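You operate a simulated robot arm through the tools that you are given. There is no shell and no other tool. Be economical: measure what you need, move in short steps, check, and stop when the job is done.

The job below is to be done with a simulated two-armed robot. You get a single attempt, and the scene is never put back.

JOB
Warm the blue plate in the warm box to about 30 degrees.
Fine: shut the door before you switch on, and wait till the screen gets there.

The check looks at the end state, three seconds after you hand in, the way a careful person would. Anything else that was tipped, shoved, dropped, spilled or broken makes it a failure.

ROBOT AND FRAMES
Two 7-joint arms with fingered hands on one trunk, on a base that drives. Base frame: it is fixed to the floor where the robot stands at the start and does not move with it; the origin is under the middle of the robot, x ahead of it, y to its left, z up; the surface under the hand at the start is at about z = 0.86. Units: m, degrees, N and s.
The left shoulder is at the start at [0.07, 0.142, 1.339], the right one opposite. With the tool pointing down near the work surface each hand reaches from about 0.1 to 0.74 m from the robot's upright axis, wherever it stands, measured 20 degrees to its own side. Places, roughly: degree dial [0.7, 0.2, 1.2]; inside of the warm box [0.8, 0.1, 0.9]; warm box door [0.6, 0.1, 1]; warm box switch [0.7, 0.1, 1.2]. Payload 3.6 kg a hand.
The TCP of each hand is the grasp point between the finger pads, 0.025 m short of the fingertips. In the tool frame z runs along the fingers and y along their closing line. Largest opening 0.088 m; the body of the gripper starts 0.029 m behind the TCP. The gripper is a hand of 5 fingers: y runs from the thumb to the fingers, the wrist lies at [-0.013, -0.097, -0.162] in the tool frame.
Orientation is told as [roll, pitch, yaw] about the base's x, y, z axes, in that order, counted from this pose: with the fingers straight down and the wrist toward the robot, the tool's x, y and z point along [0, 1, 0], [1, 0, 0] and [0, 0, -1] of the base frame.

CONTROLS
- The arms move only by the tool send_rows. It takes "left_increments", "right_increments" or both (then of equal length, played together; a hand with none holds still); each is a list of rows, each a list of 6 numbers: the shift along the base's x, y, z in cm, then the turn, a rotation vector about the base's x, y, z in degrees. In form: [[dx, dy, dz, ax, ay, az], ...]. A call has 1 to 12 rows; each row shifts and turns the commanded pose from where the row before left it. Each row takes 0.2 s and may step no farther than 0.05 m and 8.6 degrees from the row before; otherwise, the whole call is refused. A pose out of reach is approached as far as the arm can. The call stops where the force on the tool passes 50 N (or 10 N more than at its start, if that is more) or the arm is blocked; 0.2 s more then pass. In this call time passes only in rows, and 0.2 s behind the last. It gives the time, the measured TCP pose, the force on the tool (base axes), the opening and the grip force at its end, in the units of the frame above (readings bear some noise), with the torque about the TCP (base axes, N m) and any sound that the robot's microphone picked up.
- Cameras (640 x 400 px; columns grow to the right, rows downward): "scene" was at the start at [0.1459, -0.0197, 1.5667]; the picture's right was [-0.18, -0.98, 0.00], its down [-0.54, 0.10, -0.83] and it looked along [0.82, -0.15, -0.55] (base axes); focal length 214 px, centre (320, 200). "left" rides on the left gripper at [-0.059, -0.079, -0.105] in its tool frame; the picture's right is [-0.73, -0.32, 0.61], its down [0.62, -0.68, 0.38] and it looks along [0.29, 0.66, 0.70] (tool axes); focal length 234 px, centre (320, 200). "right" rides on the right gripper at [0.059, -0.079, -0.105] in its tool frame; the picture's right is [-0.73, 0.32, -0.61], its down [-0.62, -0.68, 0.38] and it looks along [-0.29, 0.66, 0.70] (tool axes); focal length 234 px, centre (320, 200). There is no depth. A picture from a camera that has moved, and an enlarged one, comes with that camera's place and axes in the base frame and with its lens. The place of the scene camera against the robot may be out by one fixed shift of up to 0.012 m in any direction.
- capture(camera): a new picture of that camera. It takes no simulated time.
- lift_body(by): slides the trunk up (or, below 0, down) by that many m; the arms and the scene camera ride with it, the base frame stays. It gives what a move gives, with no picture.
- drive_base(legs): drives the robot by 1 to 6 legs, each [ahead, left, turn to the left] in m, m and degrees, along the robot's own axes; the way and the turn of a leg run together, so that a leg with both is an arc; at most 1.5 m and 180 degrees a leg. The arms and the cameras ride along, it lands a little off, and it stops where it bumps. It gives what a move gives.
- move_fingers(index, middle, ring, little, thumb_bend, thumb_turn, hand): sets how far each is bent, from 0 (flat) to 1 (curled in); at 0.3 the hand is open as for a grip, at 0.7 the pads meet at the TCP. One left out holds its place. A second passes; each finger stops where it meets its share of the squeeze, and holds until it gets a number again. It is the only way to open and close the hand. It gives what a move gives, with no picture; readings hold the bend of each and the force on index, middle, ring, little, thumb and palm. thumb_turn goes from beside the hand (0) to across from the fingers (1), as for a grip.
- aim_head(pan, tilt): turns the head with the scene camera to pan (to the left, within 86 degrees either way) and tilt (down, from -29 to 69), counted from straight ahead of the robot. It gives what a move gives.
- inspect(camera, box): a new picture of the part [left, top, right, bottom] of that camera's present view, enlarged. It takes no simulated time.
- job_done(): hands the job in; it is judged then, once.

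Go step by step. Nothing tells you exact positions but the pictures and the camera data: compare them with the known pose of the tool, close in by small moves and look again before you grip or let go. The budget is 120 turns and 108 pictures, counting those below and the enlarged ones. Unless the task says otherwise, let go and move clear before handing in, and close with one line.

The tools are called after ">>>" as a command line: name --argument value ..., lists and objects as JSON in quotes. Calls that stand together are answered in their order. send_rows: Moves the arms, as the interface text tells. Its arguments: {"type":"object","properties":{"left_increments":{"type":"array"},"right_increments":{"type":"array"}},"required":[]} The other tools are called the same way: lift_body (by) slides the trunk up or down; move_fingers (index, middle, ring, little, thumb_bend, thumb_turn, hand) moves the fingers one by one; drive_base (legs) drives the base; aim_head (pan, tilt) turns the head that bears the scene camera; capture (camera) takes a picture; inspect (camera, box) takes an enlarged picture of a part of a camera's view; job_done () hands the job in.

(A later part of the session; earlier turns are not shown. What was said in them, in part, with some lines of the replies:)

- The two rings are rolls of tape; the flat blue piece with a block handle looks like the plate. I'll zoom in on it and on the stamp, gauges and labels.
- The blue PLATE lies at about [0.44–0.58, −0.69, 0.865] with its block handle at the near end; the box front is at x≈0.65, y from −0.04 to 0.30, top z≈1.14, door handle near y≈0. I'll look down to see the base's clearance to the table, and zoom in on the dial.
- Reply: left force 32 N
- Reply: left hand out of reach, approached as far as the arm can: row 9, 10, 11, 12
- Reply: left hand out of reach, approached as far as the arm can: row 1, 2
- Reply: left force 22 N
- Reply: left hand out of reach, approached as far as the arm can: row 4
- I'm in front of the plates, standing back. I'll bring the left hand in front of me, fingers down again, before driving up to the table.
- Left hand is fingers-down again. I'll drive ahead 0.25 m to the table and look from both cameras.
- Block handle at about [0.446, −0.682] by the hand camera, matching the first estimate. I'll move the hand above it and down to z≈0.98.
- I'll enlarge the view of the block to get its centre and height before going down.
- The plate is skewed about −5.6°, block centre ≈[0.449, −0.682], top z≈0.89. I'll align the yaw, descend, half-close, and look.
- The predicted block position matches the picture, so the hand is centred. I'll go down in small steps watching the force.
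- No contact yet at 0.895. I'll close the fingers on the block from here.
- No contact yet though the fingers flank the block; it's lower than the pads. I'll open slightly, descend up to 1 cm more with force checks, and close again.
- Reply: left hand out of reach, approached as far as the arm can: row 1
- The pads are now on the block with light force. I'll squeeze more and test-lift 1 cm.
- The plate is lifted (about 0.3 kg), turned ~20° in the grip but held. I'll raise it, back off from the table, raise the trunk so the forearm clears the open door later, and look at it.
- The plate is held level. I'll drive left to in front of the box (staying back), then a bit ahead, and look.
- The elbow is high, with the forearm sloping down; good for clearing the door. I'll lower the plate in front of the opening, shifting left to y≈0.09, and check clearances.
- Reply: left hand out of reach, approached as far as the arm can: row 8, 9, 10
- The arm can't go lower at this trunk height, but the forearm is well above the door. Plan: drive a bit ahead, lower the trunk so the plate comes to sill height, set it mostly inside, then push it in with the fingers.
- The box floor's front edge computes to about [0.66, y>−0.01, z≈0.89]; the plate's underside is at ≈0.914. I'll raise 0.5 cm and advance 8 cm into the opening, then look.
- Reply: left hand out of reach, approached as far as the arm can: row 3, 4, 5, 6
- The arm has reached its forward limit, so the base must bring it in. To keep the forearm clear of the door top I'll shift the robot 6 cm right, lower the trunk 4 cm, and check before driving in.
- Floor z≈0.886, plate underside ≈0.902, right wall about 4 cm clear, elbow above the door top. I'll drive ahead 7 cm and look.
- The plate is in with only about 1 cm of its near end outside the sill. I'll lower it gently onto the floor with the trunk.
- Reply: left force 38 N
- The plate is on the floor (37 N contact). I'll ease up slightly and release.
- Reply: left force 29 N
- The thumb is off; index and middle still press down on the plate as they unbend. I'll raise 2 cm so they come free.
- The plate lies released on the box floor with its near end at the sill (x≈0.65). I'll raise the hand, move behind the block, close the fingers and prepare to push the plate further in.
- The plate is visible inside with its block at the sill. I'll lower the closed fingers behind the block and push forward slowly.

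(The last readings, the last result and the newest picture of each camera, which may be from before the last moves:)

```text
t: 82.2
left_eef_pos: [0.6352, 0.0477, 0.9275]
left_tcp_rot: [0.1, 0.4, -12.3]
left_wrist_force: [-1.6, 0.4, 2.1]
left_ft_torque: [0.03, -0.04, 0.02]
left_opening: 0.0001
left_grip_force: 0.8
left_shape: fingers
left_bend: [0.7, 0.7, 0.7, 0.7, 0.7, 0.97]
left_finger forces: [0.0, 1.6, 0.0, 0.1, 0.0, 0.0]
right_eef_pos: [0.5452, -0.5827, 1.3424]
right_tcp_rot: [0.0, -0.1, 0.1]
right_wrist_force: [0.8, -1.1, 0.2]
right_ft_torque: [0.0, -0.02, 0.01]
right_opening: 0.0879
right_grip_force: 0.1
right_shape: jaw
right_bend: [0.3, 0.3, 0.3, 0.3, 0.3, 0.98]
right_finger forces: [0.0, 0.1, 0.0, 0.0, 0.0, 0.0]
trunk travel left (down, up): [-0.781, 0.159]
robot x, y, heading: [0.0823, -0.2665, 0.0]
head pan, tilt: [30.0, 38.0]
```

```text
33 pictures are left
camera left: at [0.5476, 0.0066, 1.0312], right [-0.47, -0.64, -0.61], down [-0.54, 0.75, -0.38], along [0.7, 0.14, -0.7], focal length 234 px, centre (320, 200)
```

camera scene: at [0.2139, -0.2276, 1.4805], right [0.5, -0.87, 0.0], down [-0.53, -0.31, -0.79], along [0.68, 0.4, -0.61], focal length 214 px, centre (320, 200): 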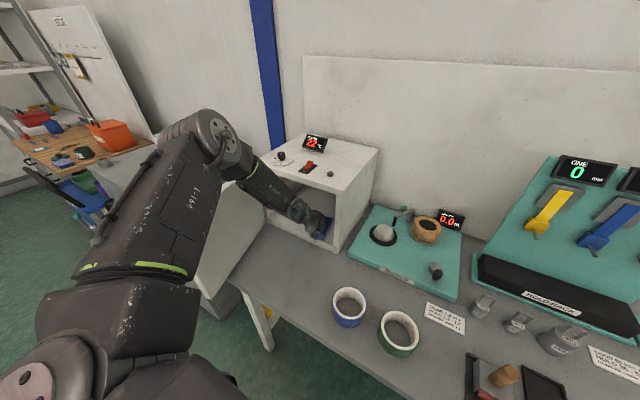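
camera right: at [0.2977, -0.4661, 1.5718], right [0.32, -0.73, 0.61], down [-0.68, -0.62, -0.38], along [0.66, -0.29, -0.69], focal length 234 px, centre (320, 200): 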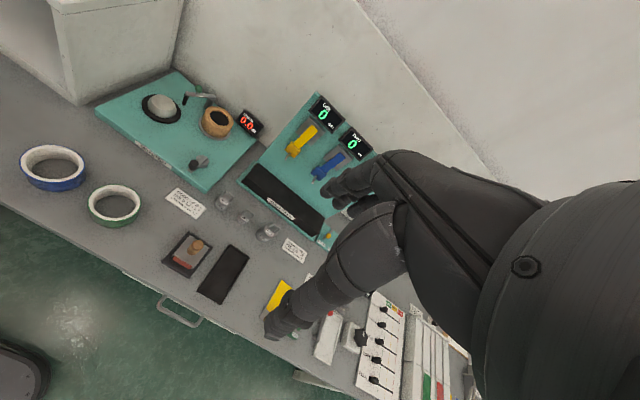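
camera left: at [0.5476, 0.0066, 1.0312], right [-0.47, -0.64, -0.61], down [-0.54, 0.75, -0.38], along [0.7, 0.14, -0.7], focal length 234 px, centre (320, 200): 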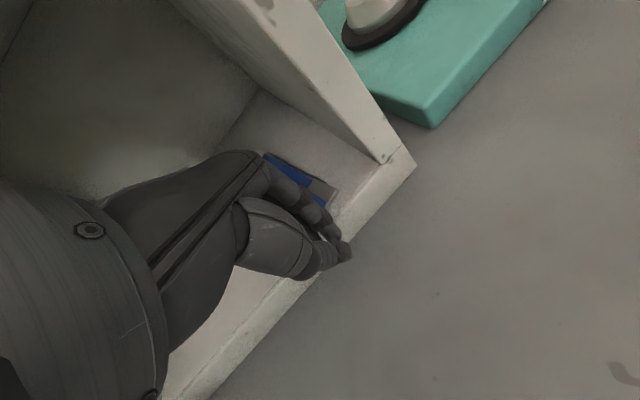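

The fingers just touch the block (−1.6 N). I'll keep pushing 5 cm in small steps.

>>> send_rows --left_increments '[[1.0, 0, 0, 0, 0, 0], [1.0, 0, 0, 0, 0, 0], [1.0, 0, 0, 0, 0, 0], [1.0, 0, 0, 0, 0, 0], [1.0, 0, 0, 0, 0, 0]]'

>>> capture --camera "left"

>>> inspect --camera "scene" --box '[200, 120, 400, 270]'

```text
t: 83.4
left_eef_pos: [0.6737, 0.049, 0.9297]
left_tcp_rot: [-0.1, 0.4, -12.2]
left_wrist_force: [-1.4, 0.2, 0.9]
left_ft_torque: [0.03, -0.02, -0.01]
left_opening: 0.0
left_grip_force: 0.4
left_shape: fingers
left_bend: [0.7, 0.7, 0.7, 0.7, 0.7, 0.97]
left_finger forces: [0.1, 1.1, 0.0, 0.0, 0.0, 0.0]
left hand out of reach, approached as far as the arm can: row 3, 4, 5
right_eef_pos: [0.5434, -0.5828, 1.344]
right_tcp_rot: [-0.1, -0.2, 0.2]
right_wrist_force: [-0.4, -0.4, -0.5]
right_ft_torque: [-0.02, 0.01, -0.01]
right_opening: 0.0879
right_grip_force: 0.1
right_shape: jaw
right_bend: [0.3, 0.3, 0.3, 0.3, 0.3, 0.98]
right_finger forces: [0.0, 0.0, 0.0, 0.0, 0.0, 0.0]
trunk travel left (down, up): [-0.781, 0.159]
robot x, y, heading: [0.0871, -0.2684, -0.0]
head pan, tilt: [30.0, 38.0]
```

```text
32 pictures are left
camera left: at [0.5859, 0.006, 1.0334], right [-0.47, -0.64, -0.61], down [-0.54, 0.75, -0.38], along [0.7, 0.15, -0.7], focal length 234 px, centre (320, 200)
```

left: 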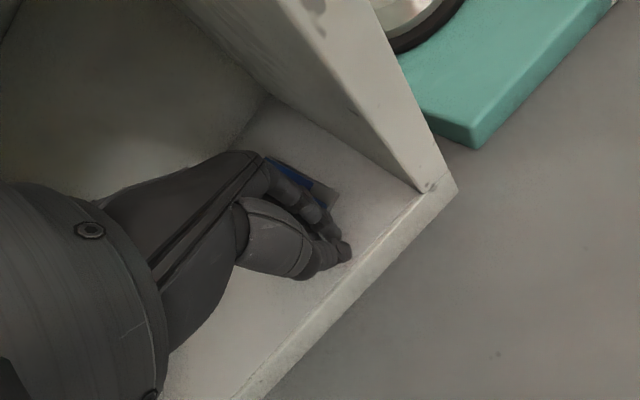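

```text
2.67 times, centred on (300, 195) of scene
camera zoom: at [0.2194, -0.2283, 1.4659], right [0.5, -0.87, 0.0], down [-0.53, -0.31, -0.79], along [0.68, 0.4, -0.62], focal length 572 px, centre (373, 213)
```

zoom: 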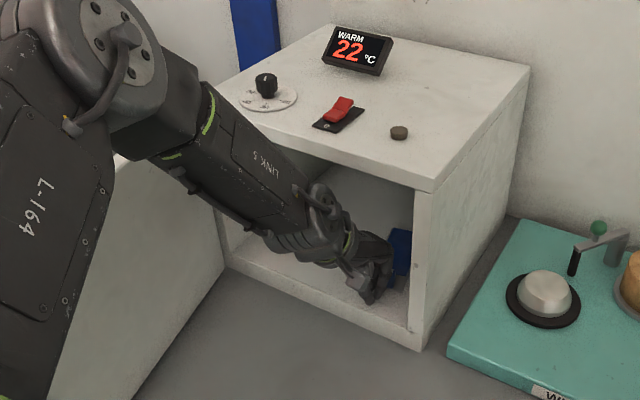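

The plate is now fully inside, its near end about 3 cm past the frame. I'll withdraw the hand and verify.

>>> send_rows --left_increments '[[-2.5, 0, 0, 0, 0, 0], [-2.5, 0, 0.5, 0, 0, 0], [-2.5, 0, 1, 0, 0, 0], [-2.5, -0.5, 1.5, 0, 0, 0], [-2.5, -1, 2, 0, 0, 0], [-2.5, -1, 2, 0, 0, 0], [-2, -1, 2, 0, 0, 0]]'

>>> inspect --camera "scene" --box '[200, 120, 400, 270]'

>>> capture --camera "left"

```text
t: 85.0
left_eef_pos: [0.5019, 0.0149, 1.0206]
left_tcp_rot: [0.1, 0.3, -12.3]
left_wrist_force: [1.2, 0.7, 0.3]
left_ft_torque: [0.01, -0.01, 0.0]
left_opening: 0.0
left_grip_force: 0.0
left_shape: fingers
left_bend: [0.7, 0.7, 0.7, 0.7, 0.7, 0.97]
left_finger forces: [0.1, 0.1, 0.0, 0.0, 0.1, 0.0]
right_eef_pos: [0.5423, -0.5814, 1.3445]
right_tcp_rot: [-0.2, -0.3, 0.1]
right_wrist_force: [0.0, 0.5, 0.8]
right_ft_torque: [0.03, 0.01, 0.02]
right_opening: 0.0876
right_grip_force: 0.0
right_shape: jaw
right_bend: [0.3, 0.3, 0.3, 0.3, 0.3, 0.98]
right_finger forces: [0.1, 0.0, 0.0, 0.0, 0.1, 0.1]
trunk travel left (down, up): [-0.781, 0.159]
robot x, y, heading: [0.0876, -0.2667, -0.0]
head pan, tilt: [30.0, 38.0]
```

```text
2.67 times, centred on (300, 195) of scene
camera zoom: at [0.2178, -0.2277, 1.4661], right [0.5, -0.87, 0.0], down [-0.53, -0.31, -0.79], along [0.68, 0.39, -0.61], focal length 572 px, centre (373, 213)
```

zoom: 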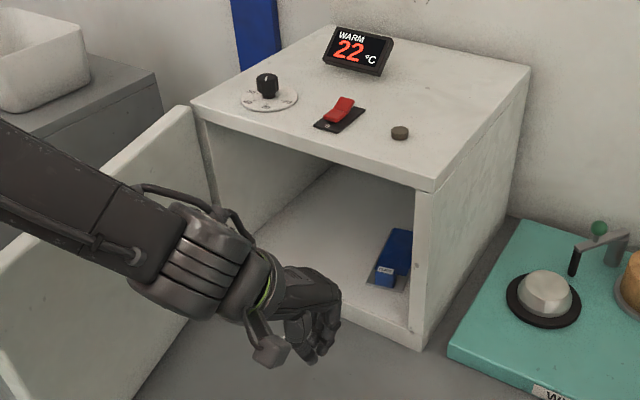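

```text
29 pictures are left
camera left: at [0.4142, -0.0265, 1.1243], right [-0.47, -0.64, -0.61], down [-0.54, 0.76, -0.38], along [0.7, 0.15, -0.7], focal length 234 px, centre (320, 200)
```

left: 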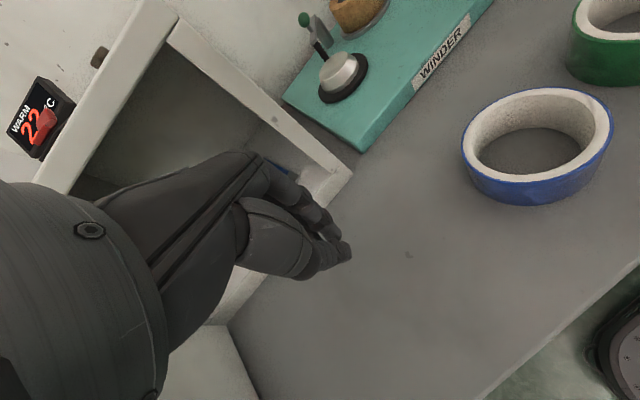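

The plate is well inside near the right wall; the frame is free. Now to shut the door: I'll back off, go around to the door's outer (left) side with the closed left hand.

>>> drive_base --legs '[[-0.36, 0, 0], [0, 0.42, 0]]'

>>> aim_head --pan 20 --tilt 38

>>> capture --camera "scene"

```text
t: 89.4
left_eef_pos: [0.1473, 0.4281, 1.0196]
left_tcp_rot: [0.1, 0.4, -12.2]
left_wrist_force: [0.0, -0.7, 1.1]
left_ft_torque: [0.02, -0.01, -0.01]
left_opening: 0.0001
left_grip_force: 0.1
left_shape: fingers
left_bend: [0.7, 0.7, 0.7, 0.7, 0.7, 0.97]
left_finger forces: [0.0, 0.1, 0.0, 0.0, 0.0, 0.0]
right_eef_pos: [0.1868, -0.17, 1.3438]
right_tcp_rot: [0.0, -0.1, 0.1]
right_wrist_force: [-0.1, -0.7, 0.1]
right_ft_torque: [-0.01, 0.01, -0.02]
right_opening: 0.0874
right_grip_force: 0.1
right_shape: jaw
right_bend: [0.3, 0.3, 0.3, 0.3, 0.3, 0.98]
right_finger forces: [0.0, 0.1, 0.0, 0.0, 0.0, 0.0]
trunk travel left (down, up): [-0.781, 0.159]
robot x, y, heading: [-0.2706, 0.1472, 0.3]
head pan, tilt: [30.0, 38.0]
```

```text
t: 90.1
left_eef_pos: [0.1471, 0.4304, 1.0196]
left_tcp_rot: [0.0, 0.4, -12.2]
left_wrist_force: [0.2, 0.5, -0.8]
left_ft_torque: [-0.02, 0.0, 0.0]
left_opening: 0.0
left_grip_force: 0.1
left_shape: fingers
left_bend: [0.7, 0.7, 0.7, 0.7, 0.7, 0.97]
left_finger forces: [0.0, 0.0, 0.0, 0.0, 0.0, 0.0]
right_eef_pos: [0.1874, -0.1679, 1.3443]
right_tcp_rot: [-0.1, -0.2, 0.1]
right_wrist_force: [-0.2, 0.2, 0.3]
right_ft_torque: [0.0, -0.01, 0.0]
right_opening: 0.0875
right_grip_force: 0.0
right_shape: jaw
right_bend: [0.3, 0.3, 0.3, 0.3, 0.3, 0.98]
right_finger forces: [0.1, 0.1, 0.1, 0.1, 0.1, 0.0]
trunk travel left (down, up): [-0.781, 0.159]
robot x, y, heading: [-0.2703, 0.1525, 0.1]
head pan, tilt: [20.0, 38.0]
```

```text
28 pictures are left
camera scene: at [-0.1309, 0.1737, 1.4659], right [0.34, -0.94, 0.0], down [-0.58, -0.21, -0.79], along [0.74, 0.27, -0.62], focal length 214 px, centre (320, 200)
```

scene: 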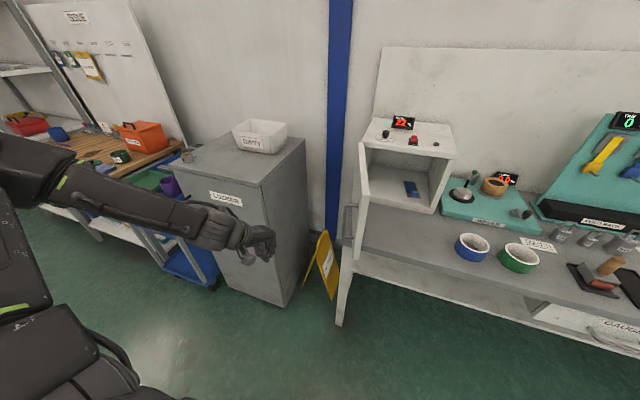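

The door is seen edge-on with its handle on the left; the locker is further left (y>0.6). I'll drive ahead 0.2 m so the hand is beside the door's outer face.

>>> drive_base --legs '[[0.2, 0, 0]]'

>>> capture --camera "scene"

>>> capture --camera "left"

```text
t: 91.7
left_eef_pos: [0.3466, 0.4291, 1.0201]
left_tcp_rot: [-0.1, 0.3, -12.3]
left_wrist_force: [0.2, -0.1, -0.1]
left_ft_torque: [0.03, -0.03, 0.01]
left_opening: 0.0
left_grip_force: 0.1
left_shape: fingers
left_bend: [0.7, 0.7, 0.7, 0.7, 0.7, 0.97]
left_finger forces: [0.0, 0.0, 0.0, 0.0, 0.1, 0.1]
right_eef_pos: [0.3849, -0.169, 1.3455]
right_tcp_rot: [-0.1, -0.3, 0.0]
right_wrist_force: [-0.6, 0.3, 0.4]
right_ft_torque: [-0.01, 0.03, -0.02]
right_opening: 0.0876
right_grip_force: 0.0
right_shape: jaw
right_bend: [0.3, 0.3, 0.3, 0.3, 0.3, 0.98]
right_finger forces: [0.0, 0.0, 0.0, 0.0, 0.0, 0.0]
trunk travel left (down, up): [-0.781, 0.159]
robot x, y, heading: [-0.0672, 0.1486, 0.0]
head pan, tilt: [20.0, 38.0]
```

```text
27 pictures are left
camera scene: at [0.0671, 0.1729, 1.4662], right [0.34, -0.94, 0.0], down [-0.58, -0.21, -0.79], along [0.74, 0.27, -0.61], focal length 214 px, centre (320, 200)
```

scene: 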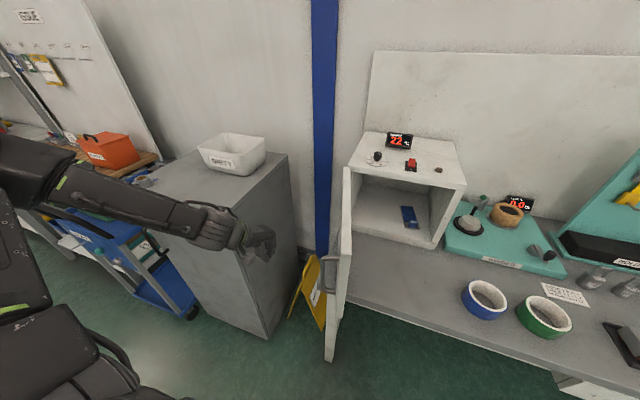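

```text
26 pictures are left
camera left: at [0.2583, 0.3873, 1.1246], right [-0.47, -0.64, -0.61], down [-0.53, 0.76, -0.38], along [0.7, 0.14, -0.7], focal length 234 px, centre (320, 200)
```

left: 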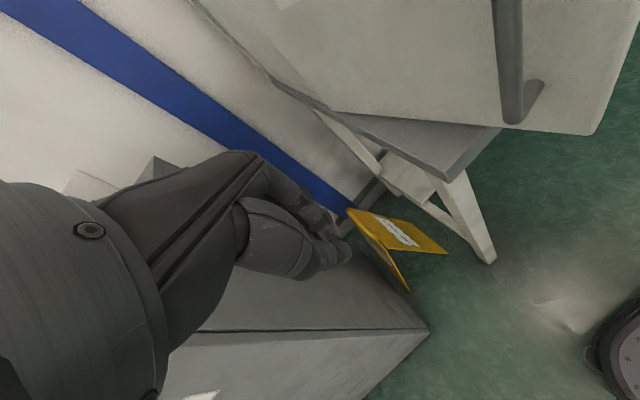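

Hand and handle bar are level, about 6 cm apart. I'll push to the right along the door's closing arc, to about 60° first.

>>> send_rows --left_increments '[[-0.3, -2.4, 0, 0, 0, 0], [-0.3, -2.4, 0, 0, 0, 0], [-0.3, -2.4, 0, 0, 0, 0], [-0.25, -2.75, 0, 0, 0, 0], [-0.25, -2.75, 0, 0, 0, 0], [0.2, -2.8, 0, 0, 0, 0], [0.3, -2.8, 0, 0, 0, 0]]'

>>> capture --camera "scene"

```text
t: 93.3
left_eef_pos: [0.3379, 0.2423, 1.0205]
left_tcp_rot: [0.1, 0.4, -12.4]
left_wrist_force: [0.6, 0.5, -0.3]
left_ft_torque: [0.01, 0.02, -0.01]
left_opening: 0.0
left_grip_force: 0.2
left_shape: fingers
left_bend: [0.7, 0.7, 0.7, 0.7, 0.7, 0.97]
left_finger forces: [0.0, 0.1, 0.1, 0.0, 0.1, 0.0]
right_eef_pos: [0.3883, -0.1706, 1.3425]
right_tcp_rot: [0.0, -0.1, 0.1]
right_wrist_force: [0.1, 0.3, -0.2]
right_ft_torque: [0.01, 0.01, 0.03]
right_opening: 0.0878
right_grip_force: 0.0
right_shape: jaw
right_bend: [0.3, 0.3, 0.3, 0.3, 0.3, 0.98]
right_finger forces: [0.0, 0.0, 0.0, 0.1, 0.0, 0.1]
trunk travel left (down, up): [-0.781, 0.159]
robot x, y, heading: [-0.0688, 0.1499, -0.1]
head pan, tilt: [20.0, 38.0]
```

```text
25 pictures are left
camera scene: at [0.0705, 0.1709, 1.4659], right [0.34, -0.94, 0.0], down [-0.58, -0.21, -0.79], along [0.74, 0.27, -0.62], focal length 214 px, centre (320, 200)
```

scene: 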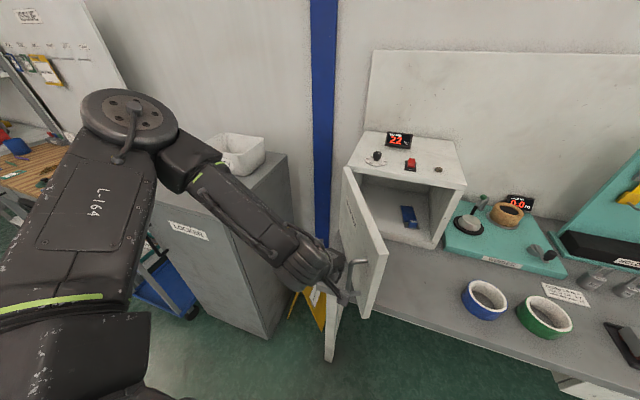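

The door swings along. I'll continue along the arc to about 20°.

>>> send_rows --left_increments '[[0.6, -2.7, 0, 0, 0, 0], [0.8, -2.7, 0, 0, 0, 0], [1.0, -2.6, 0, 0, 0, 0], [1.3, -2.5, 0, 0, 0, 0], [1.5, -2.4, 0, 0, 0, 0], [1.6, -2.2, 0, 0, 0, 0], [1.9, -2.1, 0, 0, 0, 0], [2.0, -1.9, 0, 0, 0, 0]]'

>>> capture --camera "scene"

```text
t: 95.1
left_eef_pos: [0.4225, 0.2034, 1.0884]
left_tcp_rot: [-0.1, 0.3, -12.4]
left_wrist_force: [0.9, -0.1, 1.0]
left_ft_torque: [0.01, -0.01, 0.02]
left_opening: 0.0
left_grip_force: 0.0
left_shape: fingers
left_bend: [0.7, 0.7, 0.7, 0.7, 0.7, 0.97]
left_finger forces: [0.0, 0.0, 0.0, 0.1, 0.0, 0.0]
left hand out of reach, approached as far as the arm can: row 1, 2, 3, 4, 5, 6, 7, 8
right_eef_pos: [0.3864, -0.1711, 1.3433]
right_tcp_rot: [-0.1, -0.3, 0.0]
right_wrist_force: [-0.2, 0.2, -0.1]
right_ft_torque: [-0.02, -0.01, 0.02]
right_opening: 0.0877
right_grip_force: 0.2
right_shape: jaw
right_bend: [0.3, 0.3, 0.3, 0.3, 0.3, 0.98]
right_finger forces: [0.0, 0.0, 0.0, 0.0, 0.0, 0.0]
trunk travel left (down, up): [-0.781, 0.159]
robot x, y, heading: [-0.0704, 0.1498, 0.1]
head pan, tilt: [20.0, 38.0]
```

```text
24 pictures are left
camera scene: at [0.07, 0.1728, 1.4659], right [0.34, -0.94, 0.0], down [-0.58, -0.21, -0.79], along [0.74, 0.27, -0.62], focal length 214 px, centre (320, 200)
```

scene: 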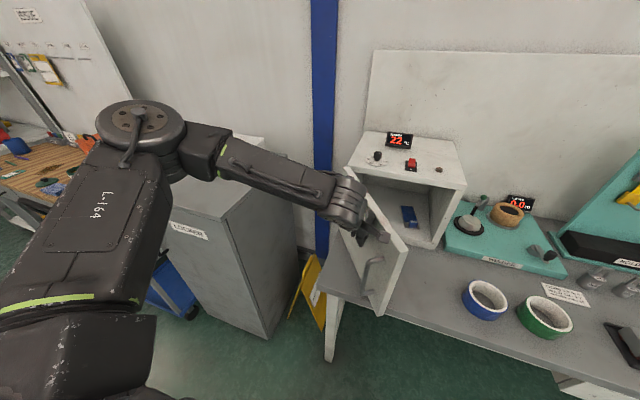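

The arm's inner limit raised the hand, but the door is at about 45° with the hand still outside it. I'll push the rest with the base: ahead and slightly right.

>>> drive_base --legs '[[0.12, -0.1, 0]]'

>>> capture --camera "scene"

```text
t: 96.5
left_eef_pos: [0.536, 0.1042, 1.0886]
left_tcp_rot: [0.0, 0.1, -12.6]
left_wrist_force: [-0.3, -1.0, -0.1]
left_ft_torque: [0.0, -0.04, -0.01]
left_opening: 0.0
left_grip_force: 0.0
left_shape: fingers
left_bend: [0.7, 0.7, 0.7, 0.7, 0.7, 0.97]
left_finger forces: [0.0, 0.0, 0.1, 0.0, 0.0, 0.1]
right_eef_pos: [0.4995, -0.2696, 1.3456]
right_tcp_rot: [-0.2, -0.4, -0.1]
right_wrist_force: [0.6, 0.5, 0.7]
right_ft_torque: [-0.04, -0.02, 0.01]
right_opening: 0.0879
right_grip_force: 0.0
right_shape: jaw
right_bend: [0.3, 0.3, 0.3, 0.3, 0.3, 0.98]
right_finger forces: [0.1, 0.0, 0.0, 0.0, 0.1, 0.1]
trunk travel left (down, up): [-0.781, 0.159]
robot x, y, heading: [0.0441, 0.0474, -0.4]
head pan, tilt: [20.0, 38.0]
```

```text
23 pictures are left
camera scene: at [0.1831, 0.0738, 1.4661], right [0.34, -0.94, 0.0], down [-0.58, -0.21, -0.79], along [0.74, 0.27, -0.61], focal length 214 px, centre (320, 200)
```

scene: 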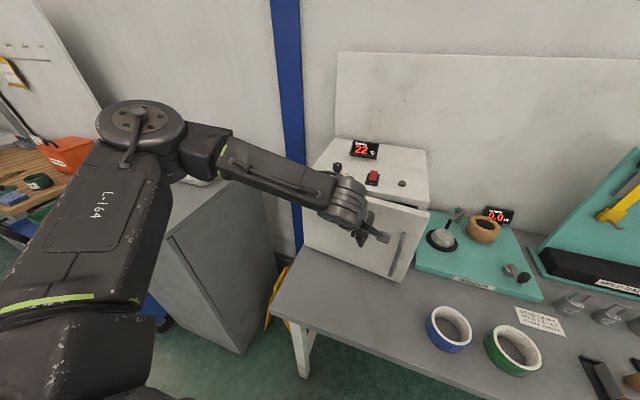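

The door is now at about 15–20°. I'll push on with another 4 cm of base motion and then the arm.

>>> drive_base --legs '[[0.04, 0, 0]]'

>>> send_rows --left_increments '[[1, 0, 0, 0, 0, 0], [1, 0, 0, 0, 0, 0], [1, 0, 0, 0, 0, 0]]'

>>> inspect --camera "scene" --box '[260, 110, 460, 290]'

```text
t: 97.4
left_eef_pos: [0.5719, 0.1016, 1.0911]
left_tcp_rot: [-0.1, -0.1, -12.5]
left_wrist_force: [0.3, -0.4, 0.3]
left_ft_torque: [0.0, -0.05, -0.02]
left_opening: 0.0
left_grip_force: 0.1
left_shape: fingers
left_bend: [0.7, 0.7, 0.7, 0.7, 0.7, 0.97]
left_finger forces: [0.0, 0.0, 0.1, 0.0, 0.0, 0.0]
right_eef_pos: [0.5334, -0.2716, 1.3463]
right_tcp_rot: [-0.1, -0.6, -0.1]
right_wrist_force: [0.3, -0.9, -0.1]
right_ft_torque: [-0.03, -0.04, -0.01]
right_opening: 0.0877
right_grip_force: 0.1
right_shape: jaw
right_bend: [0.3, 0.3, 0.3, 0.3, 0.3, 0.98]
right_finger forces: [0.1, 0.0, 0.0, 0.1, 0.0, 0.0]
trunk travel left (down, up): [-0.781, 0.159]
robot x, y, heading: [0.0854, 0.0466, -0.2]
head pan, tilt: [20.0, 38.0]
```

```text
t: 98.2
left_eef_pos: [0.5972, 0.1082, 1.0919]
left_tcp_rot: [0.0, 0.4, -12.8]
left_wrist_force: [-25.6, -3.9, -8.0]
left_ft_torque: [-0.01, -0.16, 0.1]
left_opening: 0.0
left_grip_force: 12.6
left_shape: fingers
left_bend: [0.7, 0.7, 0.7, 0.7, 0.7, 0.97]
left_finger forces: [0.0, 12.9, 11.7, 0.0, 0.0, 0.0]
left hand out of reach, approached as far as the arm can: row 2, 3
right_eef_pos: [0.5337, -0.2721, 1.3461]
right_tcp_rot: [0.0, -0.6, -0.1]
right_wrist_force: [-0.1, 0.3, 1.1]
right_ft_torque: [0.01, 0.02, -0.01]
right_opening: 0.0879
right_grip_force: 0.1
right_shape: jaw
right_bend: [0.3, 0.3, 0.3, 0.3, 0.3, 0.98]
right_finger forces: [0.1, 0.0, 0.0, 0.0, 0.0, 0.1]
trunk travel left (down, up): [-0.781, 0.159]
robot x, y, heading: [0.0865, 0.0435, -0.1]
head pan, tilt: [20.0, 38.0]
```

```text
2.22 times, centred on (360, 200) of scene
camera zoom: at [0.2166, 0.0697, 1.4665], right [0.34, -0.94, 0.0], down [-0.57, -0.21, -0.79], along [0.74, 0.27, -0.61], focal length 477 px, centre (231, 200)
```

zoom: 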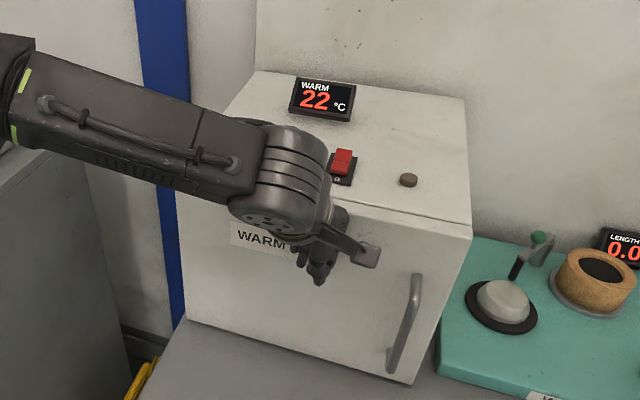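

The door looks shut, with 25 N against the stop. I'll back the hand off, rise above the box, and check the gap.

>>> send_rows --left_increments '[[-3, 0, 0, 0, 0, 0], [-3, 0, 1, 0, 0, 0], [-2, 0, 3, 0, 0, 0], [0, 0, 4, 0, 0, 0], [0, 0, 4, 0, 0, 0], [0, 0, 3, 0, 0, 0]]'

>>> capture --camera "left"

>>> inspect --camera "scene" --box '[280, 120, 440, 290]'

```text
t: 99.6
left_eef_pos: [0.5229, 0.1106, 1.2421]
left_tcp_rot: [0.0, 0.3, -12.5]
left_wrist_force: [-0.2, -0.9, -0.5]
left_ft_torque: [0.0, 0.06, -0.03]
left_opening: 0.0002
left_grip_force: 0.0
left_shape: fingers
left_bend: [0.7, 0.7, 0.7, 0.7, 0.7, 0.97]
left_finger forces: [0.0, 0.0, 0.1, 0.0, 0.0, 0.1]
right_eef_pos: [0.5405, -0.2711, 1.3439]
right_tcp_rot: [-0.1, -0.3, -0.1]
right_wrist_force: [-0.4, 0.0, 0.5]
right_ft_torque: [-0.01, 0.02, 0.01]
right_opening: 0.0875
right_grip_force: 0.1
right_shape: jaw
right_bend: [0.3, 0.3, 0.3, 0.3, 0.3, 0.98]
right_finger forces: [0.1, 0.0, 0.1, 0.0, 0.0, 0.0]
trunk travel left (down, up): [-0.781, 0.159]
robot x, y, heading: [0.0832, 0.0474, -0.0]
head pan, tilt: [20.0, 38.0]
```

```text
21 pictures are left
camera left: at [0.4352, 0.0703, 1.3461], right [-0.48, -0.64, -0.61], down [-0.53, 0.76, -0.38], along [0.7, 0.14, -0.7], focal length 234 px, centre (320, 200)
```

left: 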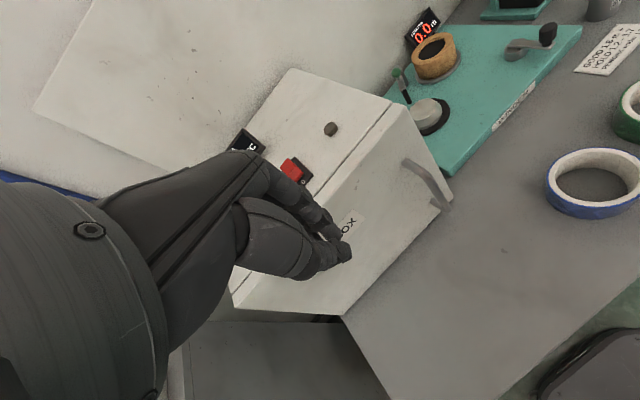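

```text
2.35 times, centred on (360, 205) of scene
camera zoom: at [0.2236, 0.0716, 1.466], right [0.34, -0.94, 0.0], down [-0.58, -0.21, -0.79], along [0.74, 0.27, -0.62], focal length 505 px, centre (226, 188)
```

zoom: 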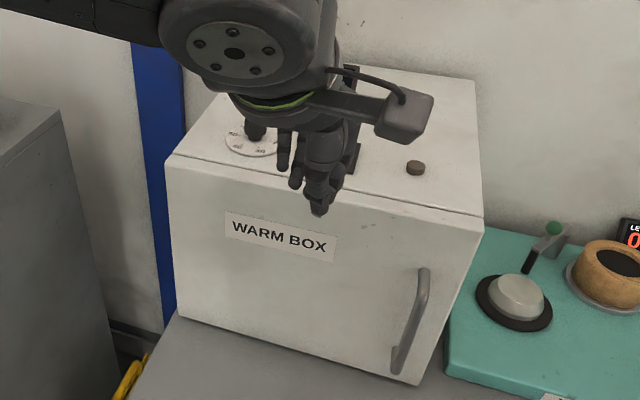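

The door is flush again. Now the switch (at about [0.71, 0.11], "I" half at the far side): I'll raise the trunk, shift right for reach, open the thumb away and bring the index/middle tips above the far half.

>>> lift_body --by 0.08

>>> drive_base --legs '[[0, -0.1, 0]]'

>>> move_fingers --hand "left" --index 0.7 --middle 0.7 --ring 1.0 --little 1.0 --thumb_bend 0.1

>>> send_rows --left_increments '[[3, 1.5, 0, 0, 0, 3], [3, 1.5, 0, 0, 0, 3], [3, 1.5, 0, 0, 0, 3], [3, 1.5, 0, 0, 0, 3], [3, 1.5, 0, 0, 0, 0], [3, 1.5, 0, 0, 0, 0]]'

>>> capture --camera "left"

>>> inspect --camera "scene" --box '[240, 90, 440, 260]'

```text
t: 100.8
left_eef_pos: [0.5239, 0.1113, 1.3214]
left_tcp_rot: [-0.1, 0.2, -12.6]
left_wrist_force: [0.2, 0.3, 0.8]
left_ft_torque: [0.0, 0.01, 0.0]
left_opening: 0.0001
left_grip_force: 0.0
left_shape: fingers
left_bend: [0.7, 0.7, 0.7, 0.7, 0.7, 0.97]
left_finger forces: [0.0, 0.0, 0.1, 0.1, 0.0, 0.0]
right_eef_pos: [0.5402, -0.2708, 1.4237]
right_tcp_rot: [-0.1, -0.3, -0.2]
right_wrist_force: [0.0, -0.1, 0.5]
right_ft_torque: [0.01, 0.0, 0.0]
right_opening: 0.0875
right_grip_force: 0.1
right_shape: jaw
right_bend: [0.3, 0.3, 0.3, 0.3, 0.3, 0.98]
right_finger forces: [0.1, 0.1, 0.1, 0.1, 0.0, 0.0]
trunk travel left (down, up): [-0.861, 0.079]
robot x, y, heading: [0.0867, 0.0452, -0.1]
head pan, tilt: [20.0, 38.0]
```

```text
t: 101.9
left_eef_pos: [0.5231, 0.0176, 1.321]
left_tcp_rot: [-0.3, 0.3, -12.5]
left_wrist_force: [0.3, -0.5, 1.1]
left_ft_torque: [-0.03, -0.04, 0.01]
left_opening: 0.0
left_grip_force: 0.1
left_shape: fingers
left_bend: [0.7, 0.7, 0.7, 0.7, 0.7, 0.97]
left_finger forces: [0.0, 0.0, 0.0, 0.1, 0.0, 0.0]
right_eef_pos: [0.5408, -0.364, 1.4262]
right_tcp_rot: [-0.4, -0.3, -0.2]
right_wrist_force: [-0.1, 0.6, -0.6]
right_ft_torque: [-0.03, -0.01, -0.01]
right_opening: 0.0879
right_grip_force: 0.0
right_shape: jaw
right_bend: [0.3, 0.3, 0.3, 0.3, 0.3, 0.98]
right_finger forces: [0.0, 0.1, 0.1, 0.0, 0.0, 0.0]
trunk travel left (down, up): [-0.861, 0.079]
robot x, y, heading: [0.0858, -0.0517, -0.3]
head pan, tilt: [20.0, 38.0]
```

```text
t: 102.9
left_eef_pos: [0.5227, 0.011, 1.3212]
left_tcp_rot: [0.1, 0.3, -12.6]
left_wrist_force: [0.4, 1.1, 0.2]
left_ft_torque: [0.01, 0.01, -0.03]
left_opening: 0.0544
left_grip_force: 0.0
left_shape: fingers
left_bend: [0.7, 0.7, 1.0, 1.0, 0.1, 0.97]
left_finger forces: [0.0, 0.1, 0.0, 0.1, 0.0, 0.0]
right_eef_pos: [0.5409, -0.3697, 1.4238]
right_tcp_rot: [0.0, -0.3, -0.1]
right_wrist_force: [1.0, -1.0, -0.7]
right_ft_torque: [-0.01, 0.0, -0.02]
right_opening: 0.0876
right_grip_force: 0.1
right_shape: jaw
right_bend: [0.3, 0.3, 0.3, 0.3, 0.3, 0.98]
right_finger forces: [0.0, 0.1, 0.0, 0.1, 0.1, 0.0]
trunk travel left (down, up): [-0.861, 0.079]
robot x, y, heading: [0.0851, -0.0529, -0.2]
head pan, tilt: [20.0, 38.0]
```

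```text
t: 104.3
left_eef_pos: [0.7076, 0.1059, 1.3219]
left_tcp_rot: [-0.1, 0.4, -0.5]
left_wrist_force: [0.1, -1.0, 0.4]
left_ft_torque: [-0.01, 0.0, -0.02]
left_opening: 0.0546
left_grip_force: 0.0
left_shape: fingers
left_bend: [0.7, 0.7, 1.0, 1.0, 0.1, 0.97]
left_finger forces: [0.1, 0.0, 0.1, 0.1, 0.0, 0.1]
right_eef_pos: [0.542, -0.3687, 1.4248]
right_tcp_rot: [-0.1, -0.2, -0.1]
right_wrist_force: [0.7, 0.4, -0.1]
right_ft_torque: [0.0, -0.02, -0.01]
right_opening: 0.0877
right_grip_force: 0.0
right_shape: jaw
right_bend: [0.3, 0.3, 0.3, 0.3, 0.3, 0.98]
right_finger forces: [0.0, 0.0, 0.0, 0.0, 0.0, 0.1]
trunk travel left (down, up): [-0.861, 0.079]
robot x, y, heading: [0.0833, -0.052, -0.1]
head pan, tilt: [20.0, 38.0]
```

```text
19 pictures are left
camera left: at [0.6306, 0.0467, 1.4253], right [-0.33, -0.72, -0.6], down [-0.68, 0.63, -0.38], along [0.65, 0.28, -0.7], focal length 234 px, centre (320, 200)
```

left: 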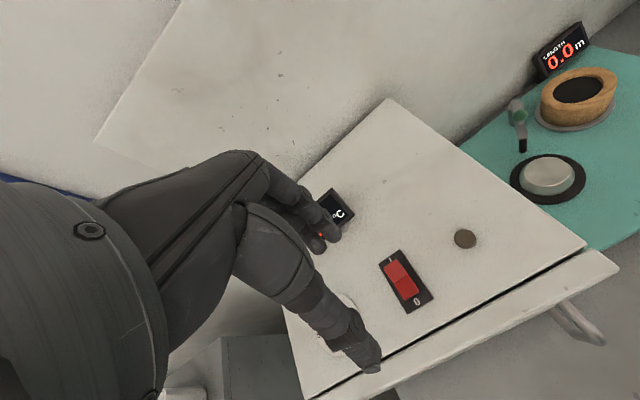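

```text
2.35 times, centred on (340, 175) of scene
camera zoom: at [0.2259, -0.0264, 1.5458], right [0.34, -0.94, 0.0], down [-0.58, -0.21, -0.79], along [0.74, 0.27, -0.62], focal length 505 px, centre (273, 259)
```

zoom: 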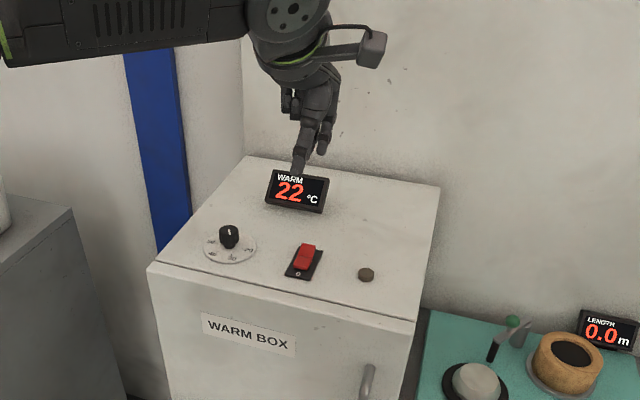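

The switch's far half is at about [0.72, 0.111]. The stretched thumb would touch first, so I'll pinch thumb and fingers together as a compact poker, move above the far half and descend to just above it.

>>> move_fingers --hand "left" --index 0.7 --middle 0.7 --ring 1.0 --little 1.0 --thumb_bend 0.7

>>> send_rows --left_increments '[[0.6, 0.2, -3, 0, 0, 0], [0.6, 0.2, -3, 0, 0, 0], [0.5, 0.2, -3, 0, 0, 0], [0, 0, -3, 0, 0, 0]]'

>>> inspect --camera "left" --box '[240, 150, 440, 350]'

>>> inspect --camera "scene" --box '[290, 140, 410, 230]'

```text
t: 105.3
left_eef_pos: [0.7053, 0.1034, 1.3214]
left_tcp_rot: [0.1, 0.3, -0.6]
left_wrist_force: [0.5, -0.6, 0.4]
left_ft_torque: [-0.01, -0.03, 0.0]
left_opening: 0.0
left_grip_force: 0.0
left_shape: fingers
left_bend: [0.7, 0.7, 1.0, 1.0, 0.7, 0.97]
left_finger forces: [0.1, 0.1, 0.0, 0.0, 0.0, 0.0]
right_eef_pos: [0.5407, -0.3704, 1.4244]
right_tcp_rot: [-0.1, -0.3, -0.1]
right_wrist_force: [0.0, -0.2, -0.9]
right_ft_torque: [-0.01, -0.01, 0.0]
right_opening: 0.0878
right_grip_force: 0.0
right_shape: jaw
right_bend: [0.3, 0.3, 0.3, 0.3, 0.3, 0.98]
right_finger forces: [0.0, 0.0, 0.0, 0.0, 0.0, 0.0]
trunk travel left (down, up): [-0.861, 0.079]
robot x, y, heading: [0.0864, -0.0544, -0.2]
head pan, tilt: [20.0, 38.0]
```

```text
t: 106.3
left_eef_pos: [0.7206, 0.1089, 1.2018]
left_tcp_rot: [-0.1, 0.3, -0.5]
left_wrist_force: [0.4, -0.7, 0.3]
left_ft_torque: [-0.04, -0.01, 0.0]
left_opening: 0.0001
left_grip_force: 0.1
left_shape: fingers
left_bend: [0.7, 0.7, 1.0, 1.0, 0.7, 0.97]
left_finger forces: [0.0, 0.0, 0.0, 0.0, 0.0, 0.0]
right_eef_pos: [0.5414, -0.3694, 1.4236]
right_tcp_rot: [0.0, -0.2, -0.1]
right_wrist_force: [0.0, -0.2, 0.6]
right_ft_torque: [-0.02, 0.03, 0.04]
right_opening: 0.0876
right_grip_force: 0.1
right_shape: jaw
right_bend: [0.3, 0.3, 0.3, 0.3, 0.3, 0.98]
right_finger forces: [0.0, 0.1, 0.0, 0.0, 0.0, 0.0]
trunk travel left (down, up): [-0.861, 0.079]
robot x, y, heading: [0.0861, -0.0507, -0.1]
head pan, tilt: [20.0, 38.0]
```

```text
2.00 times, centred on (340, 250) of left
camera zoom: at [0.6434, 0.0501, 1.3056], right [-0.33, -0.72, -0.6], down [-0.68, 0.63, -0.38], along [0.66, 0.28, -0.7], focal length 468 px, centre (280, 100)
```

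zoom: 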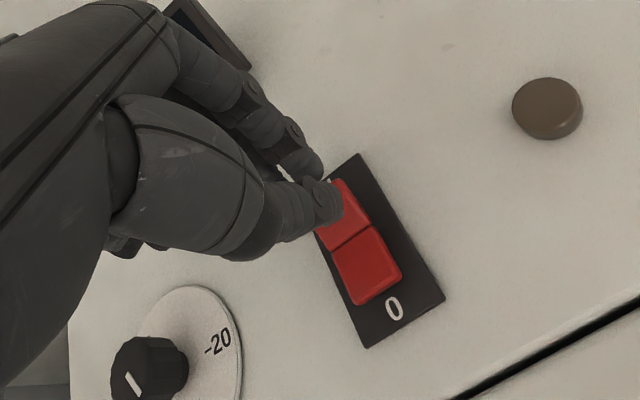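

```text
4.44 times, centred on (350, 185) of scene
camera zoom: at [0.2247, -0.027, 1.5459], right [0.34, -0.94, 0.0], down [-0.58, -0.21, -0.79], along [0.74, 0.27, -0.62], focal length 953 px, centre (187, 267)
```

zoom: 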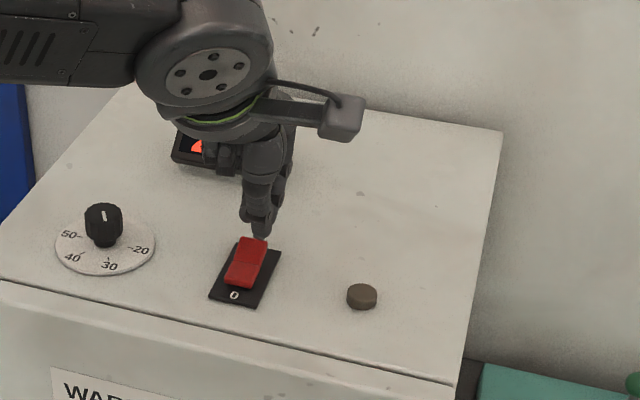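

The fingertips are just above the red far half, and the dial mark checks out at 30. I'll press down in small steps.

>>> send_rows --left_increments '[[0.3, 0.1, -0.6, 0, 0, 0], [0, 0, -0.6, 0, 0, 0]]'

>>> send_rows --left_increments '[[0, 0, -0.4, 0, 0, 0], [0, 0, -0.4, 0, 0, 0]]'

>>> inspect --camera "left" --box '[240, 150, 440, 350]'

```text
t: 106.9
left_eef_pos: [0.7241, 0.1088, 1.1899]
left_tcp_rot: [-0.1, 0.3, -0.5]
left_wrist_force: [-0.3, -0.8, -0.1]
left_ft_torque: [-0.02, 0.0, -0.01]
left_opening: 0.0
left_grip_force: 0.0
left_shape: fingers
left_bend: [0.7, 0.7, 1.0, 1.0, 0.7, 0.97]
left_finger forces: [0.0, 0.0, 0.1, 0.0, 0.1, 0.0]
right_eef_pos: [0.5408, -0.369, 1.4237]
right_tcp_rot: [-0.1, -0.2, -0.1]
right_wrist_force: [-0.5, 0.1, 1.1]
right_ft_torque: [-0.01, -0.01, 0.0]
right_opening: 0.0877
right_grip_force: 0.0
right_shape: jaw
right_bend: [0.3, 0.3, 0.3, 0.3, 0.3, 0.98]
right_finger forces: [0.0, 0.0, 0.1, 0.1, 0.0, 0.0]
trunk travel left (down, up): [-0.861, 0.079]
robot x, y, heading: [0.0853, -0.0533, -0.4]
head pan, tilt: [20.0, 38.0]
```

```text
t: 107.5
left_eef_pos: [0.7228, 0.1088, 1.182]
left_tcp_rot: [-0.1, 0.3, -0.6]
left_wrist_force: [1.0, -0.7, 0.5]
left_ft_torque: [0.01, -0.04, 0.01]
left_opening: 0.0007
left_grip_force: 0.5
left_shape: fingers
left_bend: [0.68, 0.7, 1.0, 1.0, 0.7, 0.97]
left_finger forces: [1.2, 0.0, 0.1, 0.0, 0.0, 0.1]
right_eef_pos: [0.5414, -0.3699, 1.4236]
right_tcp_rot: [-0.1, -0.2, -0.1]
right_wrist_force: [0.1, -0.2, -0.6]
right_ft_torque: [-0.01, -0.04, -0.02]
right_opening: 0.0877
right_grip_force: 0.0
right_shape: jaw
right_bend: [0.3, 0.3, 0.3, 0.3, 0.3, 0.98]
right_finger forces: [0.0, 0.0, 0.0, 0.1, 0.1, 0.0]
trunk travel left (down, up): [-0.861, 0.079]
robot x, y, heading: [0.0842, -0.0499, -0.1]
head pan, tilt: [20.0, 38.0]
heard: click
```

```text
2.00 times, centred on (340, 250) of left
camera zoom: at [0.6458, 0.051, 1.2858], right [-0.33, -0.72, -0.6], down [-0.68, 0.63, -0.38], along [0.66, 0.28, -0.7], focal length 468 px, centre (280, 100)
```

zoom: 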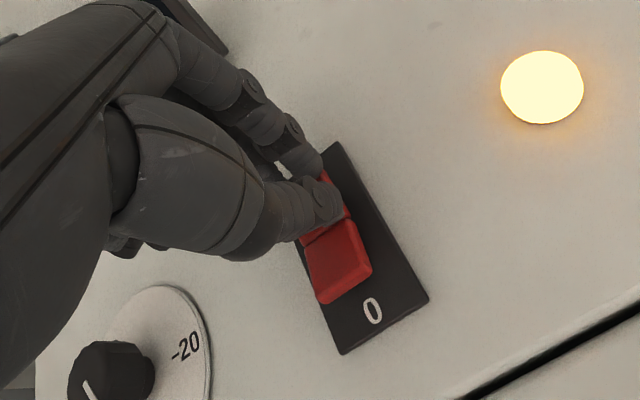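

A click, and the lamp is lit: the box is on. I'll raise the hand and move clear, then watch the screen.

>>> send_rows --left_increments '[[0, 0, 2, 0, 0, 0], [0, 0, 3, 0, 0, 0], [0, 0, 4, 0, 0, 0], [-3, 0, 3, 0, 0, 0], [-4, 0, 2, 0, 0, 0], [-4, 0, 0, 0, 0, 0], [-4, 0, 0, 0, 0, 0], [-4, 0, 0, 0, 0, 0]]'

>>> drive_base --legs '[[-0.15, 0, 0]]'

>>> capture --camera "scene"

```text
t: 109.3
left_eef_pos: [0.5291, 0.1097, 1.3223]
left_tcp_rot: [-0.1, 0.2, -0.4]
left_wrist_force: [0.1, 0.0, -0.3]
left_ft_torque: [-0.01, -0.03, -0.03]
left_opening: 0.0
left_grip_force: 0.1
left_shape: fingers
left_bend: [0.7, 0.7, 1.0, 1.0, 0.7, 0.97]
left_finger forces: [0.0, 0.1, 0.0, 0.0, 0.0, 0.0]
right_eef_pos: [0.5374, -0.3697, 1.4254]
right_tcp_rot: [-0.1, -0.5, 0.0]
right_wrist_force: [-0.1, 0.1, 0.2]
right_ft_torque: [0.0, 0.01, -0.02]
right_opening: 0.0877
right_grip_force: 0.1
right_shape: jaw
right_bend: [0.3, 0.3, 0.3, 0.3, 0.3, 0.98]
right_finger forces: [0.0, 0.0, 0.0, 0.0, 0.0, 0.1]
trunk travel left (down, up): [-0.861, 0.079]
robot x, y, heading: [0.0825, -0.0523, -0.1]
head pan, tilt: [20.0, 38.0]
```

```text
t: 110.7
left_eef_pos: [0.385, 0.109, 1.3215]
left_tcp_rot: [-0.1, 0.5, -0.6]
left_wrist_force: [1.2, -0.5, -0.4]
left_ft_torque: [0.06, 0.03, 0.02]
left_opening: 0.0
left_grip_force: 0.0
left_shape: fingers
left_bend: [0.7, 0.7, 1.0, 1.0, 0.7, 0.97]
left_finger forces: [0.1, 0.0, 0.0, 0.1, 0.1, 0.1]
right_eef_pos: [0.3934, -0.3702, 1.4231]
right_tcp_rot: [-0.1, -0.1, -0.2]
right_wrist_force: [0.4, 0.0, -0.1]
right_ft_torque: [-0.01, 0.0, -0.01]
right_opening: 0.0878
right_grip_force: 0.1
right_shape: jaw
right_bend: [0.3, 0.3, 0.3, 0.3, 0.3, 0.98]
right_finger forces: [0.0, 0.0, 0.1, 0.0, 0.0, 0.0]
trunk travel left (down, up): [-0.861, 0.079]
robot x, y, heading: [-0.0635, -0.0507, -0.1]
head pan, tilt: [20.0, 38.0]
```

```text
14 pictures are left
camera scene: at [0.0779, -0.0268, 1.5456], right [0.34, -0.94, 0.0], down [-0.58, -0.21, -0.79], along [0.74, 0.27, -0.62], focal length 214 px, centre (320, 200)
```

scene: 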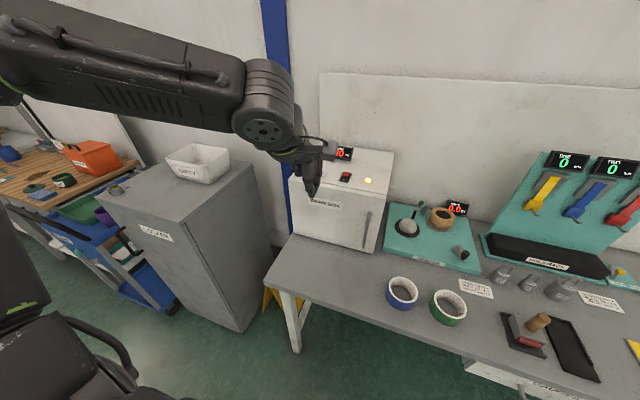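

The hand hides the screen partly; I'll swing it to the left and read the screen.

>>> send_rows --left_increments '[[-1, 4, 0, 0, 0, 0], [-1, 4, 0, 0, 0, 0], [-1, 4, 0, 0, 0, 0], [-1, 4, 0, 0, 0, 0], [-1, 4, 0, 0, 0, 0]]'

>>> inspect --camera "scene" --box '[270, 120, 430, 270]'

```text
t: 111.9
left_eef_pos: [0.3323, 0.311, 1.32]
left_tcp_rot: [-0.2, 0.4, -0.7]
left_wrist_force: [-1.4, 0.3, -0.2]
left_ft_torque: [-0.03, 0.01, 0.02]
left_opening: 0.0
left_grip_force: 0.2
left_shape: fingers
left_bend: [0.7, 0.7, 1.0, 1.0, 0.7, 0.98]
left_finger forces: [0.1, 0.1, 0.0, 0.0, 0.0, 0.0]
right_eef_pos: [0.3909, -0.3661, 1.4242]
right_tcp_rot: [-0.1, -0.3, -0.2]
right_wrist_force: [0.1, 0.3, 0.5]
right_ft_torque: [-0.05, 0.0, 0.02]
right_opening: 0.0879
right_grip_force: 0.3
right_shape: jaw
right_bend: [0.3, 0.3, 0.3, 0.3, 0.3, 0.98]
right_finger forces: [0.0, 0.0, 0.1, 0.0, 0.0, 0.1]
trunk travel left (down, up): [-0.861, 0.079]
robot x, y, heading: [-0.0616, -0.0537, -0.4]
head pan, tilt: [20.0, 38.0]
```

```text
2.67 times, centred on (350, 195) of scene
camera zoom: at [0.0748, -0.0231, 1.5459], right [0.34, -0.94, 0.0], down [-0.58, -0.21, -0.79], along [0.74, 0.27, -0.62], focal length 572 px, centre (240, 213)
```

zoom: 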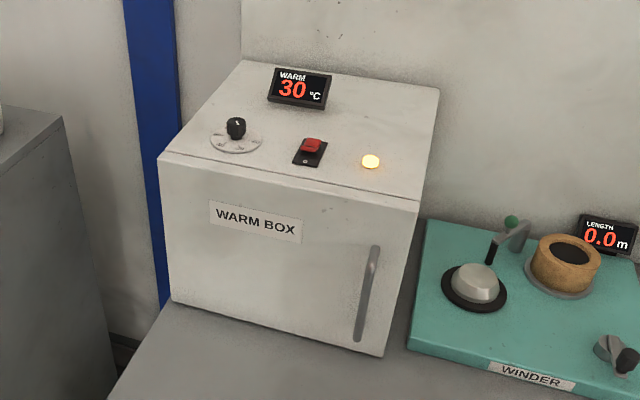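

The screen reads 30 °C already. I'll let a few seconds pass to be sure it holds there, and check the bench overall.

>>> aim_head --pan 0 --tilt 42

>>> move_fingers --hand "left" --index 0.3 --middle 0.3 --ring 0.3 --little 0.3 --thumb_bend 0.3

>>> move_fingers --hand "left" --index 0.3

>>> move_fingers --hand "left" --index 0.3

>>> capture --camera "scene"

>>> inspect --camera "scene" --box '[190, 110, 330, 250]'

```text
t: 112.7
left_eef_pos: [0.3303, 0.3078, 1.3207]
left_tcp_rot: [0.0, 0.4, -0.5]
left_wrist_force: [-0.2, 1.0, 0.2]
left_ft_torque: [0.01, 0.03, 0.01]
left_opening: 0.0
left_grip_force: 0.0
left_shape: fingers
left_bend: [0.7, 0.7, 1.0, 1.0, 0.7, 0.98]
left_finger forces: [0.0, 0.1, 0.0, 0.0, 0.1, 0.0]
right_eef_pos: [0.3913, -0.3701, 1.4247]
right_tcp_rot: [-0.2, -0.2, -0.3]
right_wrist_force: [-0.2, 0.3, -0.3]
right_ft_torque: [-0.01, 0.02, -0.01]
right_opening: 0.0877
right_grip_force: 0.0
right_shape: jaw
right_bend: [0.3, 0.3, 0.3, 0.3, 0.3, 0.98]
right_finger forces: [0.0, 0.1, 0.0, 0.1, 0.0, 0.0]
trunk travel left (down, up): [-0.861, 0.079]
robot x, y, heading: [-0.0663, -0.0529, -0.2]
head pan, tilt: [0.0, 42.0]
```

```text
t: 113.7
left_eef_pos: [0.3305, 0.3098, 1.3214]
left_tcp_rot: [-0.1, 0.3, -0.6]
left_wrist_force: [0.3, -0.5, -0.8]
left_ft_torque: [-0.01, -0.03, -0.02]
left_opening: 0.0843
left_grip_force: 0.1
left_shape: fingers
left_bend: [0.3, 0.3, 0.3, 0.3, 0.3, 0.98]
left_finger forces: [0.0, 0.1, 0.0, 0.1, 0.1, 0.0]
right_eef_pos: [0.3904, -0.3697, 1.4243]
right_tcp_rot: [-0.1, -0.2, -0.1]
right_wrist_force: [-0.3, 0.5, -0.4]
right_ft_torque: [-0.01, -0.01, 0.03]
right_opening: 0.0878
right_grip_force: 0.1
right_shape: jaw
right_bend: [0.3, 0.3, 0.3, 0.3, 0.3, 0.98]
right_finger forces: [0.0, 0.0, 0.0, 0.0, 0.0, 0.0]
trunk travel left (down, up): [-0.861, 0.079]
robot x, y, heading: [-0.0641, -0.0496, -0.3]
head pan, tilt: [0.0, 42.0]
```

```text
t: 114.7
left_eef_pos: [0.3318, 0.3089, 1.3216]
left_tcp_rot: [-0.1, 0.3, -0.5]
left_wrist_force: [-0.4, -1.1, -0.2]
left_ft_torque: [0.01, -0.01, -0.03]
left_opening: 0.0845
left_grip_force: 0.2
left_shape: fingers
left_bend: [0.3, 0.3, 0.3, 0.3, 0.3, 0.98]
left_finger forces: [0.0, 0.1, 0.0, 0.1, 0.1, 0.1]
right_eef_pos: [0.3911, -0.3695, 1.4241]
right_tcp_rot: [-0.1, -0.2, -0.1]
right_wrist_force: [-0.3, -0.2, -0.2]
right_ft_torque: [0.0, 0.01, 0.01]
right_opening: 0.0878
right_grip_force: 0.0
right_shape: jaw
right_bend: [0.3, 0.3, 0.3, 0.3, 0.3, 0.98]
right_finger forces: [0.1, 0.1, 0.0, 0.1, 0.1, 0.0]
trunk travel left (down, up): [-0.861, 0.079]
robot x, y, heading: [-0.0632, -0.0499, -0.4]
head pan, tilt: [0.0, 42.0]
```

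```text
t: 115.7
left_eef_pos: [0.3304, 0.31, 1.3211]
left_tcp_rot: [-0.1, 0.4, -0.5]
left_wrist_force: [0.0, -0.1, -1.1]
left_ft_torque: [0.01, 0.0, 0.0]
left_opening: 0.0846
left_grip_force: 0.0
left_shape: fingers
left_bend: [0.3, 0.3, 0.3, 0.3, 0.3, 0.98]
left_finger forces: [0.0, 0.1, 0.0, 0.1, 0.0, 0.1]
right_eef_pos: [0.3907, -0.3705, 1.4242]
right_tcp_rot: [-0.1, -0.3, -0.1]
right_wrist_force: [0.7, 0.1, -0.2]
right_ft_torque: [0.02, 0.01, 0.03]
right_opening: 0.0876
right_grip_force: 0.1
right_shape: jaw
right_bend: [0.3, 0.3, 0.3, 0.3, 0.3, 0.98]
right_finger forces: [0.0, 0.1, 0.0, 0.1, 0.1, 0.0]
trunk travel left (down, up): [-0.861, 0.079]
robot x, y, heading: [-0.0651, -0.0531, -0.0]
head pan, tilt: [0.0, 42.0]
```

```text
12 pictures are left
camera scene: at [0.0769, -0.0563, 1.54], right [0.0, -1.0, 0.0], down [-0.67, 0.0, -0.74], along [0.74, 0.0, -0.67], focal length 214 px, centre (320, 200)
```

scene: 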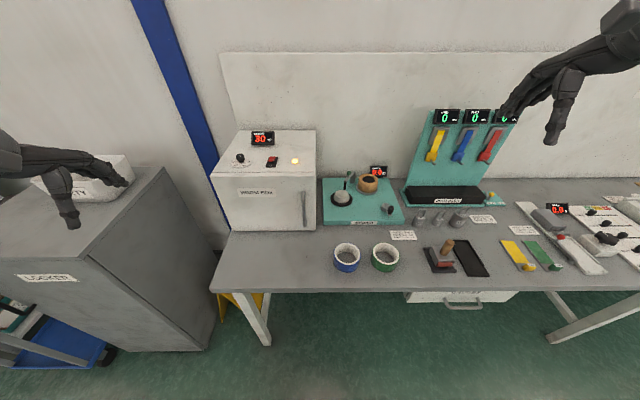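

```text
2.86 times, centred on (260, 180) of scene
camera zoom: at [0.0769, -0.0563, 1.54], right [0.0, -1.0, 0.0], down [-0.67, 0.0, -0.74], along [0.74, 0.0, -0.67], focal length 613 px, centre (491, 257)
```

zoom: 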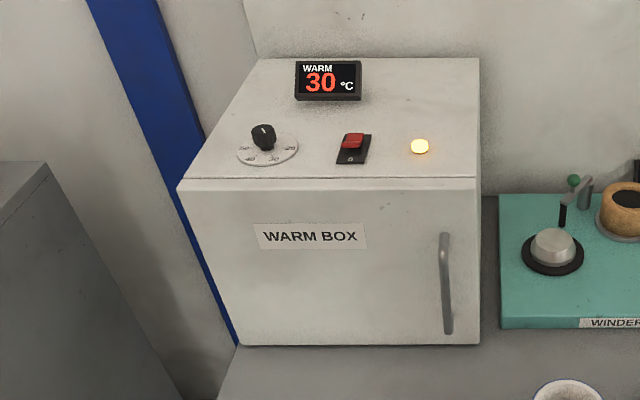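

The screen holds at 30 °C, the lamp is on and the door is shut. The plate is inside, and nothing else on the bench looks disturbed. I'm handing in.

>>> job_done

```text
The job is handed in.
```

The blue plate is in the warm box with the door shut. The dial is at 30, the box is switched on, and the screen has reached and is holding 30 °C.
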